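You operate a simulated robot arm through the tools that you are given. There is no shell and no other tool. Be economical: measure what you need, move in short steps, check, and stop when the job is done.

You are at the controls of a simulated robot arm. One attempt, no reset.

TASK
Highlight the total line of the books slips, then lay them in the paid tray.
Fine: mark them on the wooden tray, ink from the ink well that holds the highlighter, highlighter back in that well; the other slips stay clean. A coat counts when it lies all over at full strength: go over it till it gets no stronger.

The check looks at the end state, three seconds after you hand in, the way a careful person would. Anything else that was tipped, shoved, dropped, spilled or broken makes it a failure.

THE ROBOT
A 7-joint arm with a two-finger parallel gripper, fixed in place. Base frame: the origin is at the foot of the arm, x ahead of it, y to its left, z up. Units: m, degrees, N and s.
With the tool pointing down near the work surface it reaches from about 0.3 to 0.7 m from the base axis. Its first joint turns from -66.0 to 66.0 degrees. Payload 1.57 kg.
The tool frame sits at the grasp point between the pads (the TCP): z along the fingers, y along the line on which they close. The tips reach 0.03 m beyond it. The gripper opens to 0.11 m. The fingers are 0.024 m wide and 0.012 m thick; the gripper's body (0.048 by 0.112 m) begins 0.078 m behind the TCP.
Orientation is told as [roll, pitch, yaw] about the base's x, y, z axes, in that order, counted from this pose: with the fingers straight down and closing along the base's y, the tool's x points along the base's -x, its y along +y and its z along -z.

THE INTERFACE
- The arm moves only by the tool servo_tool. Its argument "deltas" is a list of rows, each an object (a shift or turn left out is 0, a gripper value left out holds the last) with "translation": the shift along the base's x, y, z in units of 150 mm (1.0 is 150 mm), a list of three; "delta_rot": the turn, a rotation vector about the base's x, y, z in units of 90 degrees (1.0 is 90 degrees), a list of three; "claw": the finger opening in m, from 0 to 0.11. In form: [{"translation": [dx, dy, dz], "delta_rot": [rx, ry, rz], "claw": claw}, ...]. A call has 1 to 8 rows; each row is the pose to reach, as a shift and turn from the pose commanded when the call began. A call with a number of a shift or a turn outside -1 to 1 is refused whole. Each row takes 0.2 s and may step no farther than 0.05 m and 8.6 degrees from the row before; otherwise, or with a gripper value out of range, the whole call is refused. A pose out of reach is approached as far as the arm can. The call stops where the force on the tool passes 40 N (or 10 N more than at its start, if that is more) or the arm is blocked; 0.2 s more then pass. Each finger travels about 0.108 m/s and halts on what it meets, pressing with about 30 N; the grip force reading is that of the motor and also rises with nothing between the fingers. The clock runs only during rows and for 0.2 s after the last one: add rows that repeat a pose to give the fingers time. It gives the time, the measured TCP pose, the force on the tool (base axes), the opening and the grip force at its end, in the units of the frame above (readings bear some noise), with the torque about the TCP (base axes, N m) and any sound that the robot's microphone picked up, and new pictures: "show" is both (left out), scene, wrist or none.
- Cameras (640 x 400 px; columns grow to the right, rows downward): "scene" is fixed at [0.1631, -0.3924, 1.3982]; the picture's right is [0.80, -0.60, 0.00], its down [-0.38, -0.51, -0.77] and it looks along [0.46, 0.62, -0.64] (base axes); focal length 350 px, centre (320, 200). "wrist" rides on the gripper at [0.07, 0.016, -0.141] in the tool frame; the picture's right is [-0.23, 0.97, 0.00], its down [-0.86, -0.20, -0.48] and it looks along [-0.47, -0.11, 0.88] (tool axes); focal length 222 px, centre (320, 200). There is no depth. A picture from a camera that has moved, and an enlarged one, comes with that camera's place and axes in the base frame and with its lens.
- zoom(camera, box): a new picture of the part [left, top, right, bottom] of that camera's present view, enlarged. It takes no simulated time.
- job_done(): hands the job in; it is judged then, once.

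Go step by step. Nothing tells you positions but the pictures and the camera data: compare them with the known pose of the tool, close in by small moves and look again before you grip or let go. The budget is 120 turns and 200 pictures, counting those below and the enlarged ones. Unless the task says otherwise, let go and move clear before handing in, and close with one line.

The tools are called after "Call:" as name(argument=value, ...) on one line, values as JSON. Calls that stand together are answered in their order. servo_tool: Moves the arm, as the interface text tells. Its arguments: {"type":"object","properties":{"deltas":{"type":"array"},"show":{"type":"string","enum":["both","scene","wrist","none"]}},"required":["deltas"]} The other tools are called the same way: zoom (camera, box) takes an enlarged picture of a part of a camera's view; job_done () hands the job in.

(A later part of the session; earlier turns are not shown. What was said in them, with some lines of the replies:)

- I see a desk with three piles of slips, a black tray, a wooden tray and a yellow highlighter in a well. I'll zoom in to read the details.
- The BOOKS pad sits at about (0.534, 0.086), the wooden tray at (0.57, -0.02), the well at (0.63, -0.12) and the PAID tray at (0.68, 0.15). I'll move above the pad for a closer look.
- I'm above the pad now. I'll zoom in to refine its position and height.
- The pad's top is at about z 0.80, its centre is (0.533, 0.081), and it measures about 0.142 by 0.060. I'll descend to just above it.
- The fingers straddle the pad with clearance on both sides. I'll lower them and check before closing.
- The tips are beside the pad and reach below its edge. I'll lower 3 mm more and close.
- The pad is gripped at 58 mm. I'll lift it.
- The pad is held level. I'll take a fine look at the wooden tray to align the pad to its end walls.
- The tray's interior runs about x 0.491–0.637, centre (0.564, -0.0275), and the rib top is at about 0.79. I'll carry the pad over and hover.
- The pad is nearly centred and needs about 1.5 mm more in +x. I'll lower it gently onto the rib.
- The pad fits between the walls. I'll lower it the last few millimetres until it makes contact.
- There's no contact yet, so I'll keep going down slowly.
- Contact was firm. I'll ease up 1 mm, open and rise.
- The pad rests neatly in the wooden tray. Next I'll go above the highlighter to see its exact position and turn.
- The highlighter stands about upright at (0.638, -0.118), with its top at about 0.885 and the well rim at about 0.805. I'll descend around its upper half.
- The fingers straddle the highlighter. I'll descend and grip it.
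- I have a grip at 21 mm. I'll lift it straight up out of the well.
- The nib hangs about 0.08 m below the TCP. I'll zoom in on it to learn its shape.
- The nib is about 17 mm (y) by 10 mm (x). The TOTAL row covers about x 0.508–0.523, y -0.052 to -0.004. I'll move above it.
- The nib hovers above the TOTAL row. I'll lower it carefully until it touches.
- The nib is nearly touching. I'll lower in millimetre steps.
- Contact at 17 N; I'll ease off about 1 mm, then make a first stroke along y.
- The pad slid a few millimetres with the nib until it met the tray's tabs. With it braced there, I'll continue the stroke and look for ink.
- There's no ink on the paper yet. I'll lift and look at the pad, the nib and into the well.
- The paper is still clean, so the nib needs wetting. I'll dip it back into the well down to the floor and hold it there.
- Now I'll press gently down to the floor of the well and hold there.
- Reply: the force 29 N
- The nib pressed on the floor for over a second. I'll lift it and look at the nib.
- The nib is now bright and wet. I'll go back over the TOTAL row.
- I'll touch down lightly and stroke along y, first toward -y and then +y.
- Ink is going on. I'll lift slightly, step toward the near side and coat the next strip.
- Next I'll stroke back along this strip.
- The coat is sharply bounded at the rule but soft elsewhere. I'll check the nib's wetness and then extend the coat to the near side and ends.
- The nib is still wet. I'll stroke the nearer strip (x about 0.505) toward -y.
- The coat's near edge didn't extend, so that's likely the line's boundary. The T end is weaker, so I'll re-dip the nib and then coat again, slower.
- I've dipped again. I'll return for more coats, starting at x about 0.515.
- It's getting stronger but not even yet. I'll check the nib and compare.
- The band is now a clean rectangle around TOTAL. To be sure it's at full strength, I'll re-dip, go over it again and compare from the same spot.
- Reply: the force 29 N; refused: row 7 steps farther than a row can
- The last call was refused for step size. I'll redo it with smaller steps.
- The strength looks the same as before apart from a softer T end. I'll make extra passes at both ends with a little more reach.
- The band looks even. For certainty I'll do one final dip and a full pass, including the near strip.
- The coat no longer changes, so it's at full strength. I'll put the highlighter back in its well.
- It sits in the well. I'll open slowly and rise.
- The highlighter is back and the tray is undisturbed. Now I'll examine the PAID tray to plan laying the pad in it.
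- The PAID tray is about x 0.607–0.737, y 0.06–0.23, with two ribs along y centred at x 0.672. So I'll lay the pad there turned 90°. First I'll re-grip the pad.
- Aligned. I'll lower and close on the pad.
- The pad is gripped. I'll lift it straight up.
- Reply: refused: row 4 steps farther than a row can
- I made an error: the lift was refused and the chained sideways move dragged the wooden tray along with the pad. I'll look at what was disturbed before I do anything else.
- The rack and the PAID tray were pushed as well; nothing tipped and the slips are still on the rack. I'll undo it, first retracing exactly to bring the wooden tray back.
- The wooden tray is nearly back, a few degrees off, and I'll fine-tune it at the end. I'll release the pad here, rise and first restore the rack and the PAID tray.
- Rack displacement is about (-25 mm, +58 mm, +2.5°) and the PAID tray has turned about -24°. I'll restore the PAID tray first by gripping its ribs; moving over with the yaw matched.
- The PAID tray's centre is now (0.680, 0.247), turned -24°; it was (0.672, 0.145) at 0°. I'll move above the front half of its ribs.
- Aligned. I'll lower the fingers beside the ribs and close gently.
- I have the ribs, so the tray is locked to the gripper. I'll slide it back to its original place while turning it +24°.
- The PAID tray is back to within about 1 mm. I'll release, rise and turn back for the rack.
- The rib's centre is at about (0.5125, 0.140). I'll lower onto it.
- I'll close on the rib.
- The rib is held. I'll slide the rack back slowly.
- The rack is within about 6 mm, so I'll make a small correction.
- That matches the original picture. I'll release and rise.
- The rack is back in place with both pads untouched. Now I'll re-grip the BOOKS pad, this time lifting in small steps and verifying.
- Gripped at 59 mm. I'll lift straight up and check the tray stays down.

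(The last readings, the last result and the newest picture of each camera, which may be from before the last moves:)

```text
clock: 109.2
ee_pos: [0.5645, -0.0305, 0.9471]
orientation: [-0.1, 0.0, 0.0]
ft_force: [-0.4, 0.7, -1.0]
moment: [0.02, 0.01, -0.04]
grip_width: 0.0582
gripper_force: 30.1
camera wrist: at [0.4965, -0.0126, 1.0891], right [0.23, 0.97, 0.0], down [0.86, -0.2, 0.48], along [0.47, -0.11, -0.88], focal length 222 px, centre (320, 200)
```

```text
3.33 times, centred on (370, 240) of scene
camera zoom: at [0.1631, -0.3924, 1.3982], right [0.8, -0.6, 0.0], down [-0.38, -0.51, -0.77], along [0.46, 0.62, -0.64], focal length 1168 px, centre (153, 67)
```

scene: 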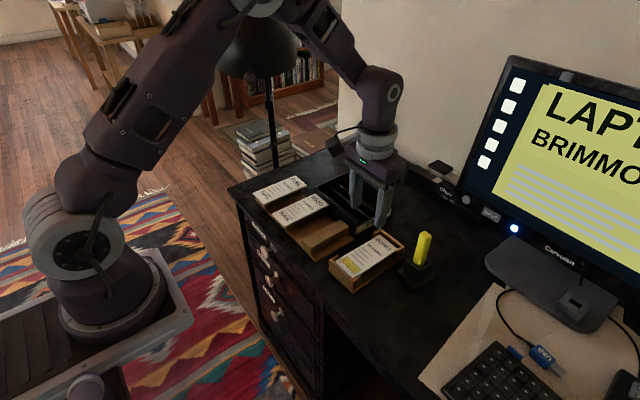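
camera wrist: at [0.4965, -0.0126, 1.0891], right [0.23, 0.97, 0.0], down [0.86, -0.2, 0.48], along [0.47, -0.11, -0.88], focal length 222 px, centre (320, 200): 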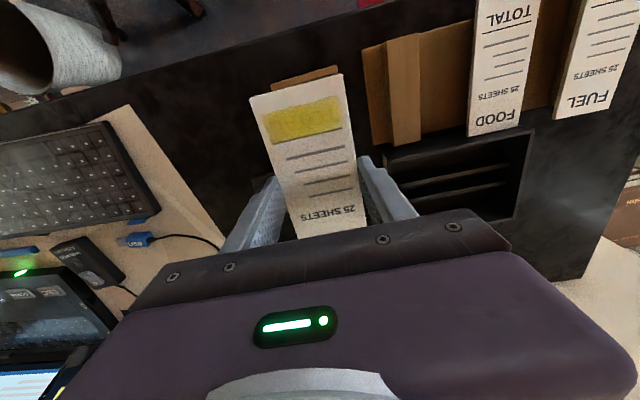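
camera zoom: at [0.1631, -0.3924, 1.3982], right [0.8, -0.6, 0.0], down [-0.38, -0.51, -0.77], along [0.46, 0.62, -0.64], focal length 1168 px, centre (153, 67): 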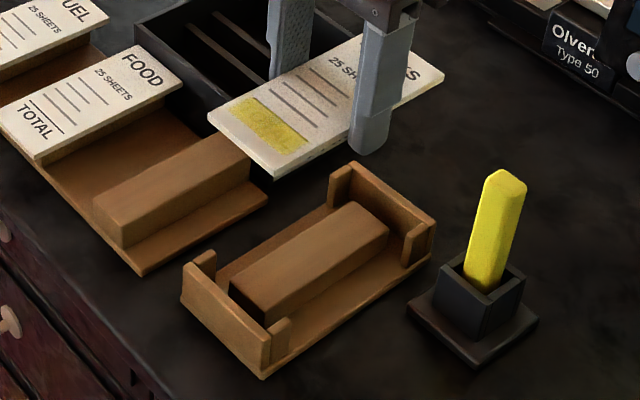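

The pad is free and everything else stays put. I'll carry it to the PAID tray while turning it 90°.

Call:
servo_tool(deltas=[{"translation": [0.06, 0.11, 0], "delta_rot": [0, 0, 0.09]}, {"translation": [0.12, 0.22, 0], "delta_rot": [0, 0, 0.18]}, {"translation": [0.18, 0.33, 0], "delta_rot": [0, 0, 0.27]}, {"translation": [0.24, 0.44, 0], "delta_rot": [0, 0, 0.36]}, {"translation": [0.3, 0.55, 0], "delta_rot": [0, 0, 0.45]}, {"translation": [0.36, 0.66, 0], "delta_rot": [0, 0, 0.54]}, {"translation": [0.43, 0.78, 0], "delta_rot": [0, 0, 0.63]}, {"translation": [0.5, 0.9, 0], "delta_rot": [0, 0, 0.72]}], show="none")

```text
clock: 111.0
ee_pos: [0.6395, 0.1057, 0.9468]
orientation: [0.0, 0.0, 64.9]
ft_force: [0.7, -0.3, 0.5]
moment: [-0.01, 0.01, -0.03]
grip_width: 0.0587
gripper_force: 29.8
```

Call:
servo_tool(deltas=[{"translation": [0.07, 0.09, 0], "delta_rot": [0, 0, 0.093]}, {"translation": [0.14, 0.18, 0], "delta_rot": [0, 0, 0.187]}, {"translation": [0.213, 0.267, 0], "delta_rot": [0, 0, 0.28]}, {"translation": [0.213, 0.267, -0.2], "delta_rot": [0, 0, 0.28]}, {"translation": [0.213, 0.267, -0.4], "delta_rot": [0, 0, 0.28]}, {"translation": [0.213, 0.267, -0.58], "delta_rot": [0, 0, 0.28]}], show="wrist")

Call:
zoom(camera="scene", box=[310, 150, 400, 240])

Call:
zoom(camera="wrist", box=[200, 40, 440, 220])

```text
clock: 112.4
ee_pos: [0.6715, 0.1449, 0.859]
orientation: [-0.1, 0.0, 90.0]
ft_force: [-0.4, -0.4, -0.9]
moment: [-0.01, 0.01, -0.01]
grip_width: 0.0587
gripper_force: 30.0
camera wrist: at [0.656, 0.0763, 1.0006], right [-0.97, 0.23, 0.0], down [0.2, 0.86, 0.48], along [0.11, 0.47, -0.88], focal length 222 px, centre (320, 200)
```

wrist: 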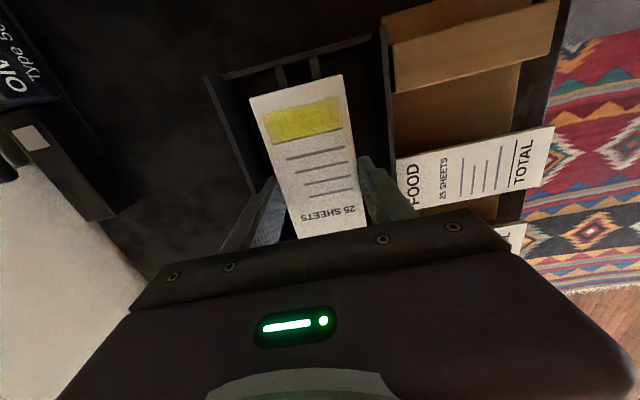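

```text
4.44 times, centred on (355, 195) of scene
camera zoom: at [0.1631, -0.3924, 1.3982], right [0.8, -0.6, 0.0], down [-0.38, -0.51, -0.77], along [0.46, 0.62, -0.64], focal length 1557 px, centre (164, 222)
```

zoom: 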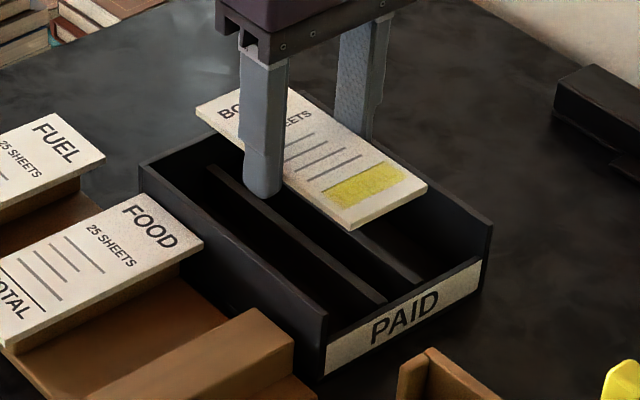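

```text
2.22 times, centred on (320, 130) of wrist
camera zoom: at [0.656, 0.0763, 1.0006], right [-0.97, 0.23, 0.0], down [0.2, 0.86, 0.48], along [0.11, 0.47, -0.88], focal length 494 px, centre (320, 356)
```

zoom: 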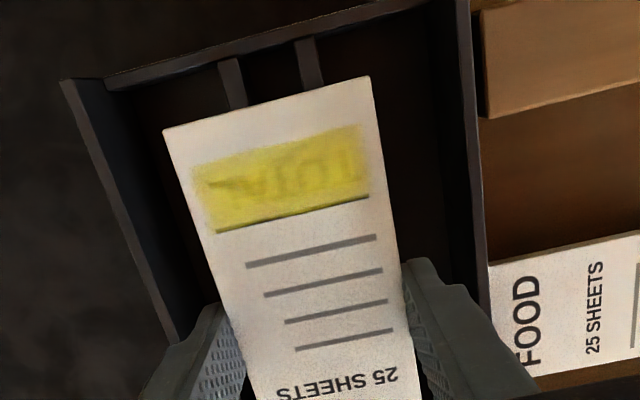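

The pad is aligned over the ribs. I'll shift 4 mm toward the front and lower it.

Call:
servo_tool(deltas=[{"translation": [0, -0.027, 0]}, {"translation": [0, -0.027, -0.15]}, {"translation": [0, -0.027, -0.28]}, {"translation": [0, -0.027, -0.31]}], show="none")

Call:
zoom(camera="scene", box=[310, 160, 400, 240])

```text
clock: 113.4
ee_pos: [0.672, 0.1413, 0.8129]
orientation: [0.0, 0.0, 89.9]
ft_force: [0.0, -0.3, -0.3]
moment: [0.0, 0.01, -0.02]
grip_width: 0.0584
gripper_force: 30.0
```

```text
5.00 times, centred on (355, 200) of scene
camera zoom: at [0.1631, -0.3924, 1.3982], right [0.8, -0.6, 0.0], down [-0.38, -0.51, -0.77], along [0.46, 0.62, -0.64], focal length 1751 px, centre (145, 200)
```

zoom: 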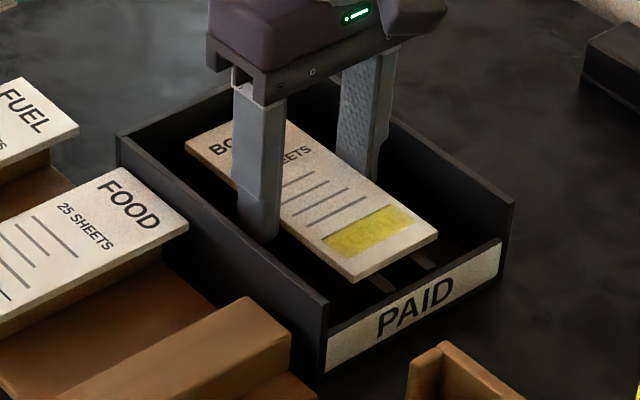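

Call:
servo_tool(deltas=[{"translation": [0, 0, -0.01]}, {"translation": [0, 0, -0.02]}, {"translation": [0, 0, -0.03]}, {"translation": [0, 0, -0.035]}], show="none")

Call:
zoom(camera="scene", box=[310, 160, 400, 240])

```text
clock: 114.4
ee_pos: [0.672, 0.1411, 0.8098]
orientation: [-0.2, 0.1, 90.1]
ft_force: [-7.5, -0.7, 28.5]
moment: [-0.05, 0.05, 0.02]
grip_width: 0.0587
gripper_force: 29.5
```

```text
5.00 times, centred on (355, 200) of scene
camera zoom: at [0.1624, -0.3926, 1.3983], right [0.8, -0.6, 0.0], down [-0.38, -0.51, -0.77], along [0.46, 0.62, -0.64], focal length 1751 px, centre (145, 200)
```

zoom: 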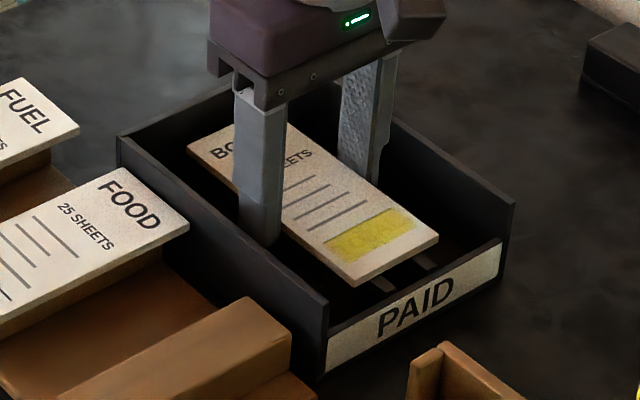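

The pad is seated on the ribs. I'll ease off, open and rise straight up.

Call:
servo_tool(deltas=[{"translation": [0, 0, 0.014]}, {"translation": [0, 0, 0.018]}, {"translation": [0, 0, 0.018], "claw": 0.068}, {"translation": [0, 0, 0.018], "claw": 0.078}, {"translation": [0, 0, 0.018], "claw": 0.078}, {"translation": [0, 0, 0.2]}, {"translation": [0, 0, 0.45]}, {"translation": [0, 0, 0.75]}], show="wrist")

Call:
zoom(camera="scene", box=[310, 160, 400, 240])

Call:
zoom(camera="scene", box=[322, 224, 412, 296])

```text
clock: 116.2
ee_pos: [0.6718, 0.142, 0.9203]
orientation: [0.1, 0.0, 90.0]
ft_force: [0.4, 0.1, 0.5]
moment: [0.01, 0.0, -0.01]
grip_width: 0.0779
gripper_force: 0.1
camera wrist: at [0.6565, 0.0735, 1.062], right [-0.97, 0.23, 0.0], down [0.2, 0.86, 0.48], along [0.11, 0.47, -0.88], focal length 222 px, centre (320, 200)
```

wrist: 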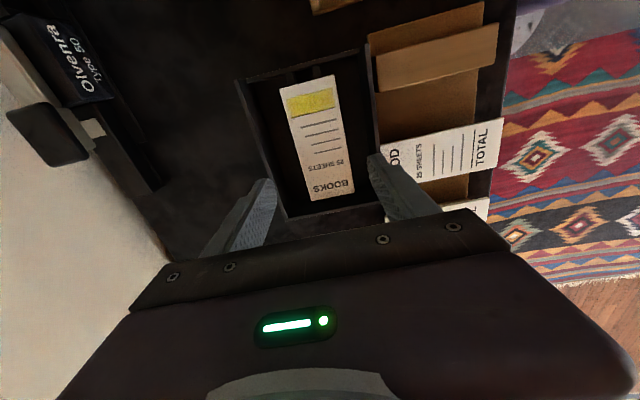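

```text
5.00 times, centred on (355, 200) of scene
camera zoom: at [0.1631, -0.3924, 1.3982], right [0.8, -0.6, 0.0], down [-0.38, -0.51, -0.77], along [0.46, 0.62, -0.64], focal length 1751 px, centre (145, 200)
```

zoom: 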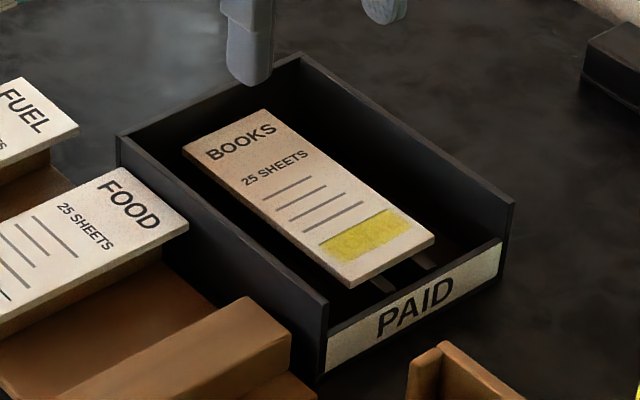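

```text
5.56 times, centred on (367, 260) of scene
camera zoom: at [0.1631, -0.3924, 1.3982], right [0.8, -0.6, 0.0], down [-0.38, -0.51, -0.77], along [0.46, 0.62, -0.64], focal length 1946 px, centre (59, -133)
```

zoom: 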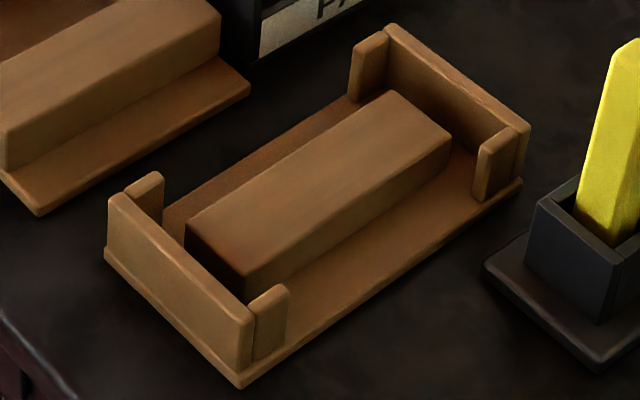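

The BOOKS pad lies in the PAID tray with its TOTAL line coated. The last repair is the wooden tray, about 4 mm and 1.3° off, so I'll go over and grip its rib.

Call:
servo_tool(deltas=[{"translation": [-0.06, -0.1, 0.1], "delta_rot": [0, 0, -0.09]}, {"translation": [-0.12, -0.2, 0.2], "delta_rot": [0, 0, -0.18]}, {"translation": [-0.18, -0.3, 0.2], "delta_rot": [0, 0, -0.27]}, {"translation": [-0.24, -0.4, 0.2], "delta_rot": [0, 0, -0.36]}, {"translation": [-0.3, -0.5, 0.2], "delta_rot": [0, 0, -0.45]}, {"translation": [-0.36, -0.6, 0.2], "delta_rot": [0, 0, -0.54]}, {"translation": [-0.42, -0.7, 0.2], "delta_rot": [0, 0, -0.63]}, {"translation": [-0.48, -0.8, 0.2], "delta_rot": [0, 0, -0.72]}], show="none")

Call:
servo_tool(deltas=[{"translation": [-0.07, -0.11, 0], "delta_rot": [0, 0, -0.088], "claw": 0.06}, {"translation": [-0.14, -0.22, 0], "delta_rot": [0, 0, -0.176]}, {"translation": [-0.215, -0.323, 0], "delta_rot": [0, 0, -0.265]}, {"translation": [-0.215, -0.323, -0.2], "delta_rot": [0, 0, -0.265]}, {"translation": [-0.215, -0.323, -0.4], "delta_rot": [0, 0, -0.265]}], show="wrist")

Call:
zoom(camera="scene", box=[322, 224, 412, 296])

Call:
zoom(camera="wrist", box=[200, 40, 440, 220])

```text
clock: 118.0
ee_pos: [0.5998, 0.0216, 0.95]
orientation: [0.0, 0.0, 25.1]
ft_force: [-0.4, -0.3, -0.3]
moment: [0.0, -0.03, 0.02]
grip_width: 0.0782
gripper_force: 0.1
```

```text
clock: 119.2
ee_pos: [0.5669, -0.0281, 0.891]
orientation: [-0.1, 0.0, 1.2]
ft_force: [0.3, 0.5, 0.3]
moment: [-0.03, -0.02, -0.01]
grip_width: 0.06
gripper_force: 0.0
camera wrist: at [0.4984, -0.0124, 1.0323], right [0.21, 0.98, 0.0], down [0.86, -0.18, 0.48], along [0.47, -0.1, -0.88], focal length 222 px, centre (320, 200)
```

wrist: 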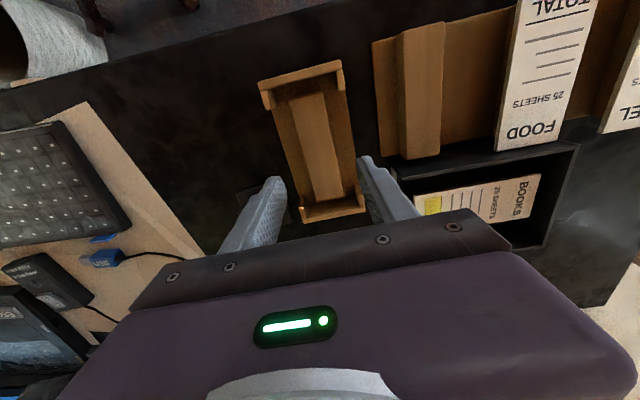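

```text
5.56 times, centred on (367, 260) of scene
camera zoom: at [0.1631, -0.3924, 1.3982], right [0.8, -0.6, 0.0], down [-0.38, -0.51, -0.77], along [0.46, 0.62, -0.64], focal length 1946 px, centre (59, -133)
```

zoom: 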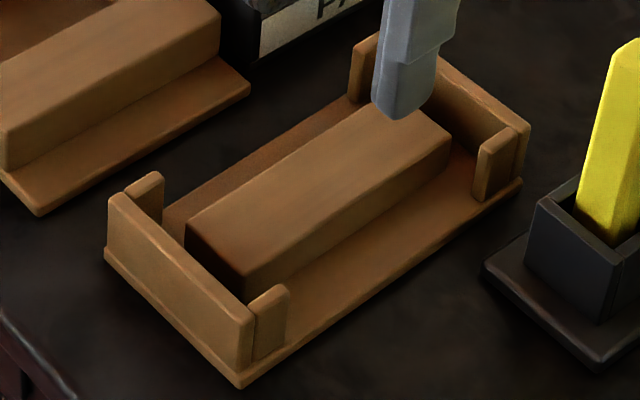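

```text
2.22 times, centred on (320, 130) of wrist
camera zoom: at [0.4984, -0.0124, 1.0323], right [0.21, 0.98, 0.0], down [0.86, -0.18, 0.48], along [0.47, -0.1, -0.88], focal length 494 px, centre (320, 356)
```

zoom: 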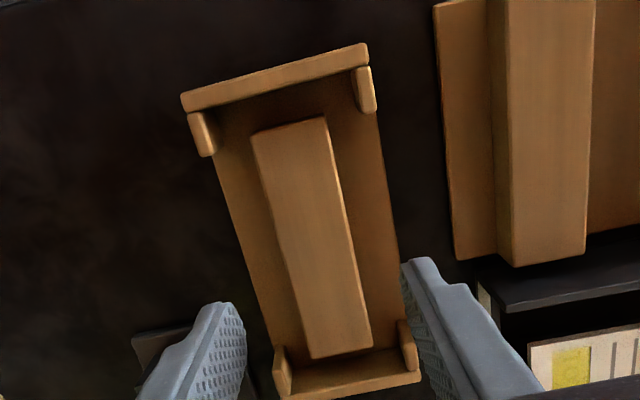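

Aligned. I'll lower around the rib and close.

Call:
servo_tool(deltas=[{"translation": [0, -0.003, -0.2]}, {"translation": [0, -0.003, -0.4]}, {"translation": [0, -0.003, -0.5]}, {"translation": [0, -0.003, -0.55]}, {"translation": [0, -0.003, -0.55], "claw": 0.048}, {"translation": [0, -0.003, -0.55], "claw": 0.038}, {"translation": [0, -0.003, -0.55], "claw": 0.03}, {"translation": [0, -0.003, -0.55], "claw": 0.03}], show="none")

Call:
zoom(camera="scene", box=[322, 224, 412, 296])

```text
clock: 121.0
ee_pos: [0.5671, -0.0292, 0.8084]
orientation: [-0.1, -0.1, 1.2]
ft_force: [0.6, -3.1, -0.6]
moment: [-0.41, -0.14, -0.06]
grip_width: 0.0358
gripper_force: 30.4
```

```text
5.56 times, centred on (367, 260) of scene
camera zoom: at [0.1631, -0.3925, 1.3982], right [0.8, -0.6, 0.0], down [-0.38, -0.51, -0.77], along [0.46, 0.62, -0.64], focal length 1946 px, centre (59, -133)
```

zoom: 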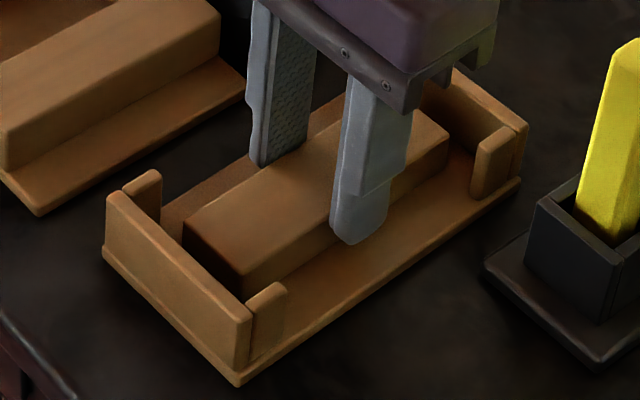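

Call:
servo_tool(deltas=[{"translation": [-0.012, 0, 0], "delta_rot": [0, 0, -0.007]}, {"translation": [-0.026, 0, 0], "delta_rot": [0, 0, -0.0145]}, {"translation": [-0.026, 0, 0], "delta_rot": [0, 0, -0.0145]}], show="none")

Call:
zoom(camera="scene", box=[322, 224, 412, 296])

```text
clock: 121.8
ee_pos: [0.5637, -0.0268, 0.8081]
orientation: [0.0, -0.1, 0.0]
ft_force: [4.0, 1.1, 2.1]
moment: [0.08, -0.42, 0.07]
grip_width: 0.0361
gripper_force: 30.1
```

```text
5.56 times, centred on (367, 260) of scene
camera zoom: at [0.1632, -0.3924, 1.3982], right [0.8, -0.6, 0.0], down [-0.38, -0.51, -0.77], along [0.46, 0.62, -0.64], focal length 1946 px, centre (59, -133)
```

zoom: 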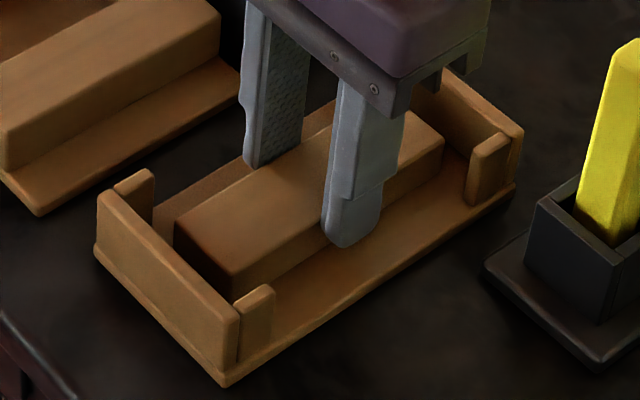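

Within 3 mm. One more nudge in -y, then I'll release and rise.

Call:
servo_tool(deltas=[{"translation": [0, -0.01, 0]}, {"translation": [-0.002, -0.018, 0]}, {"translation": [-0.002, -0.018, 0]}], show="none")

Call:
servo_tool(deltas=[{"translation": [0, 0, 0], "claw": 0.045}, {"translation": [0, 0, 0], "claw": 0.06}, {"translation": [0, 0, 0.1]}, {"translation": [0, 0, 0.35]}, {"translation": [0, 0, 0.65]}, {"translation": [0, 0, 0.95]}], show="none")

Call:
zoom(camera="scene", box=[322, 224, 412, 296])

```text
clock: 122.6
ee_pos: [0.5625, -0.029, 0.8081]
orientation: [0.0, -0.1, 0.0]
ft_force: [2.0, 8.6, 11.6]
moment: [0.52, 0.05, 0.0]
grip_width: 0.0359
gripper_force: 29.6
```

```text
clock: 124.0
ee_pos: [0.5626, -0.0297, 0.9512]
orientation: [0.0, -0.1, 0.0]
ft_force: [-0.2, 0.0, 0.4]
moment: [0.01, 0.0, 0.01]
grip_width: 0.0598
gripper_force: 0.1
```

```text
5.56 times, centred on (367, 260) of scene
camera zoom: at [0.1631, -0.3924, 1.3982], right [0.8, -0.6, 0.0], down [-0.38, -0.51, -0.77], along [0.46, 0.62, -0.64], focal length 1946 px, centre (59, -133)
```

zoom: 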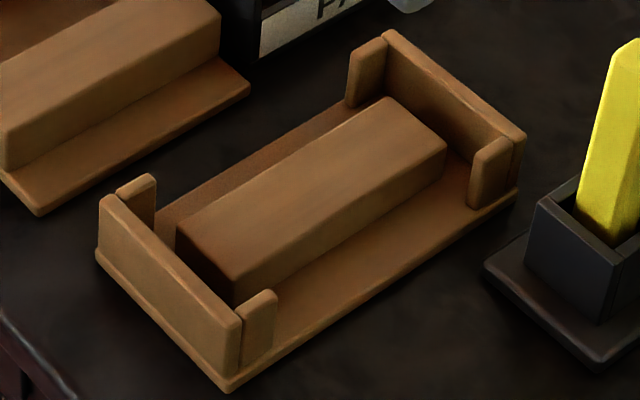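

The wooden tray matches its original picture. I'll rise a bit more and make a final overall check.

Call:
servo_tool(deltas=[{"translation": [-0.2, -0.1, 0.2]}, {"translation": [-0.45, -0.2, 0.4]}, {"translation": [-0.7, -0.3, 0.6]}, {"translation": [-0.7, -0.3, 0.6]}], show="scene")

Call:
zoom(camera="scene", box=[230, 150, 450, 300])

Call:
zoom(camera="scene", box=[310, 160, 400, 240])

```text
refused: row 2 steps farther than a row can; nothing moved
```

```text
2.67 times, centred on (340, 225) of scene
camera zoom: at [0.1631, -0.3924, 1.3982], right [0.8, -0.6, 0.0], down [-0.38, -0.51, -0.77], along [0.46, 0.62, -0.64], focal length 934 px, centre (267, 133)
```

zoom: 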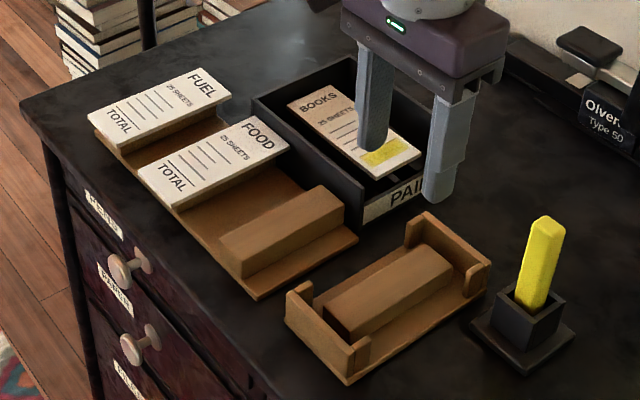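

```text
5.00 times, centred on (355, 200) of scene
camera zoom: at [0.1631, -0.3924, 1.3982], right [0.8, -0.6, 0.0], down [-0.38, -0.51, -0.77], along [0.46, 0.62, -0.64], focal length 1751 px, centre (145, 200)
```

zoom: 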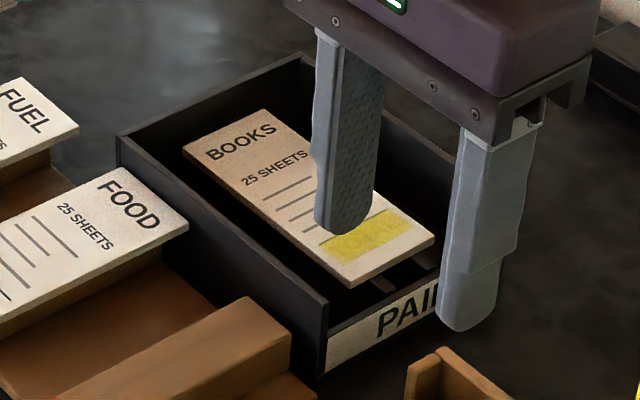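

Everything matches the starting layout: the BOOKS pad is in the PAID tray and the highlighter is in its well. I'll back the gripper away upward and hand in.

Call:
servo_tool(deltas=[{"translation": [0, 0, 0.25]}, {"translation": [-0.15, 0, 0.45]}, {"translation": [-0.35, 0, 0.6]}, {"translation": [-0.5, 0, 0.7]}], show="scene")

```text
clock: 125.0
ee_pos: [0.4874, -0.0296, 1.055]
orientation: [0.0, 0.0, 0.0]
ft_force: [0.0, 0.1, -0.3]
moment: [0.0, -0.02, -0.01]
grip_width: 0.0602
gripper_force: 0.0
```

scene: 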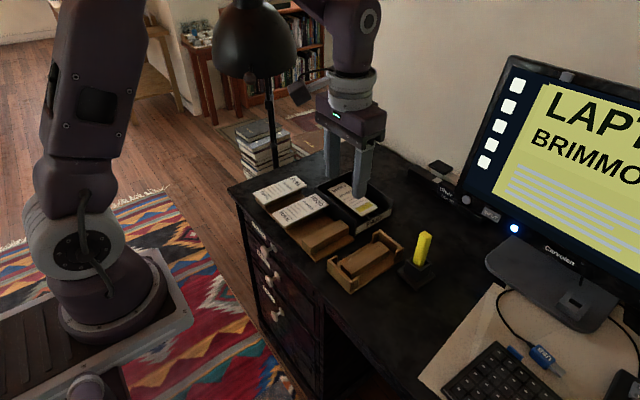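

The gripper is clear and the scene is still, so I'm handing in.

Call:
job_done()

```text
The job is handed in.
```

The BOOKS slips' TOTAL line is coated, the slips lie in the PAID tray and the highlighter is back in its well; partway through I dragged the wooden tray and shoved the rack and PAID tray, then put all three back by eye to within a few millimetres.
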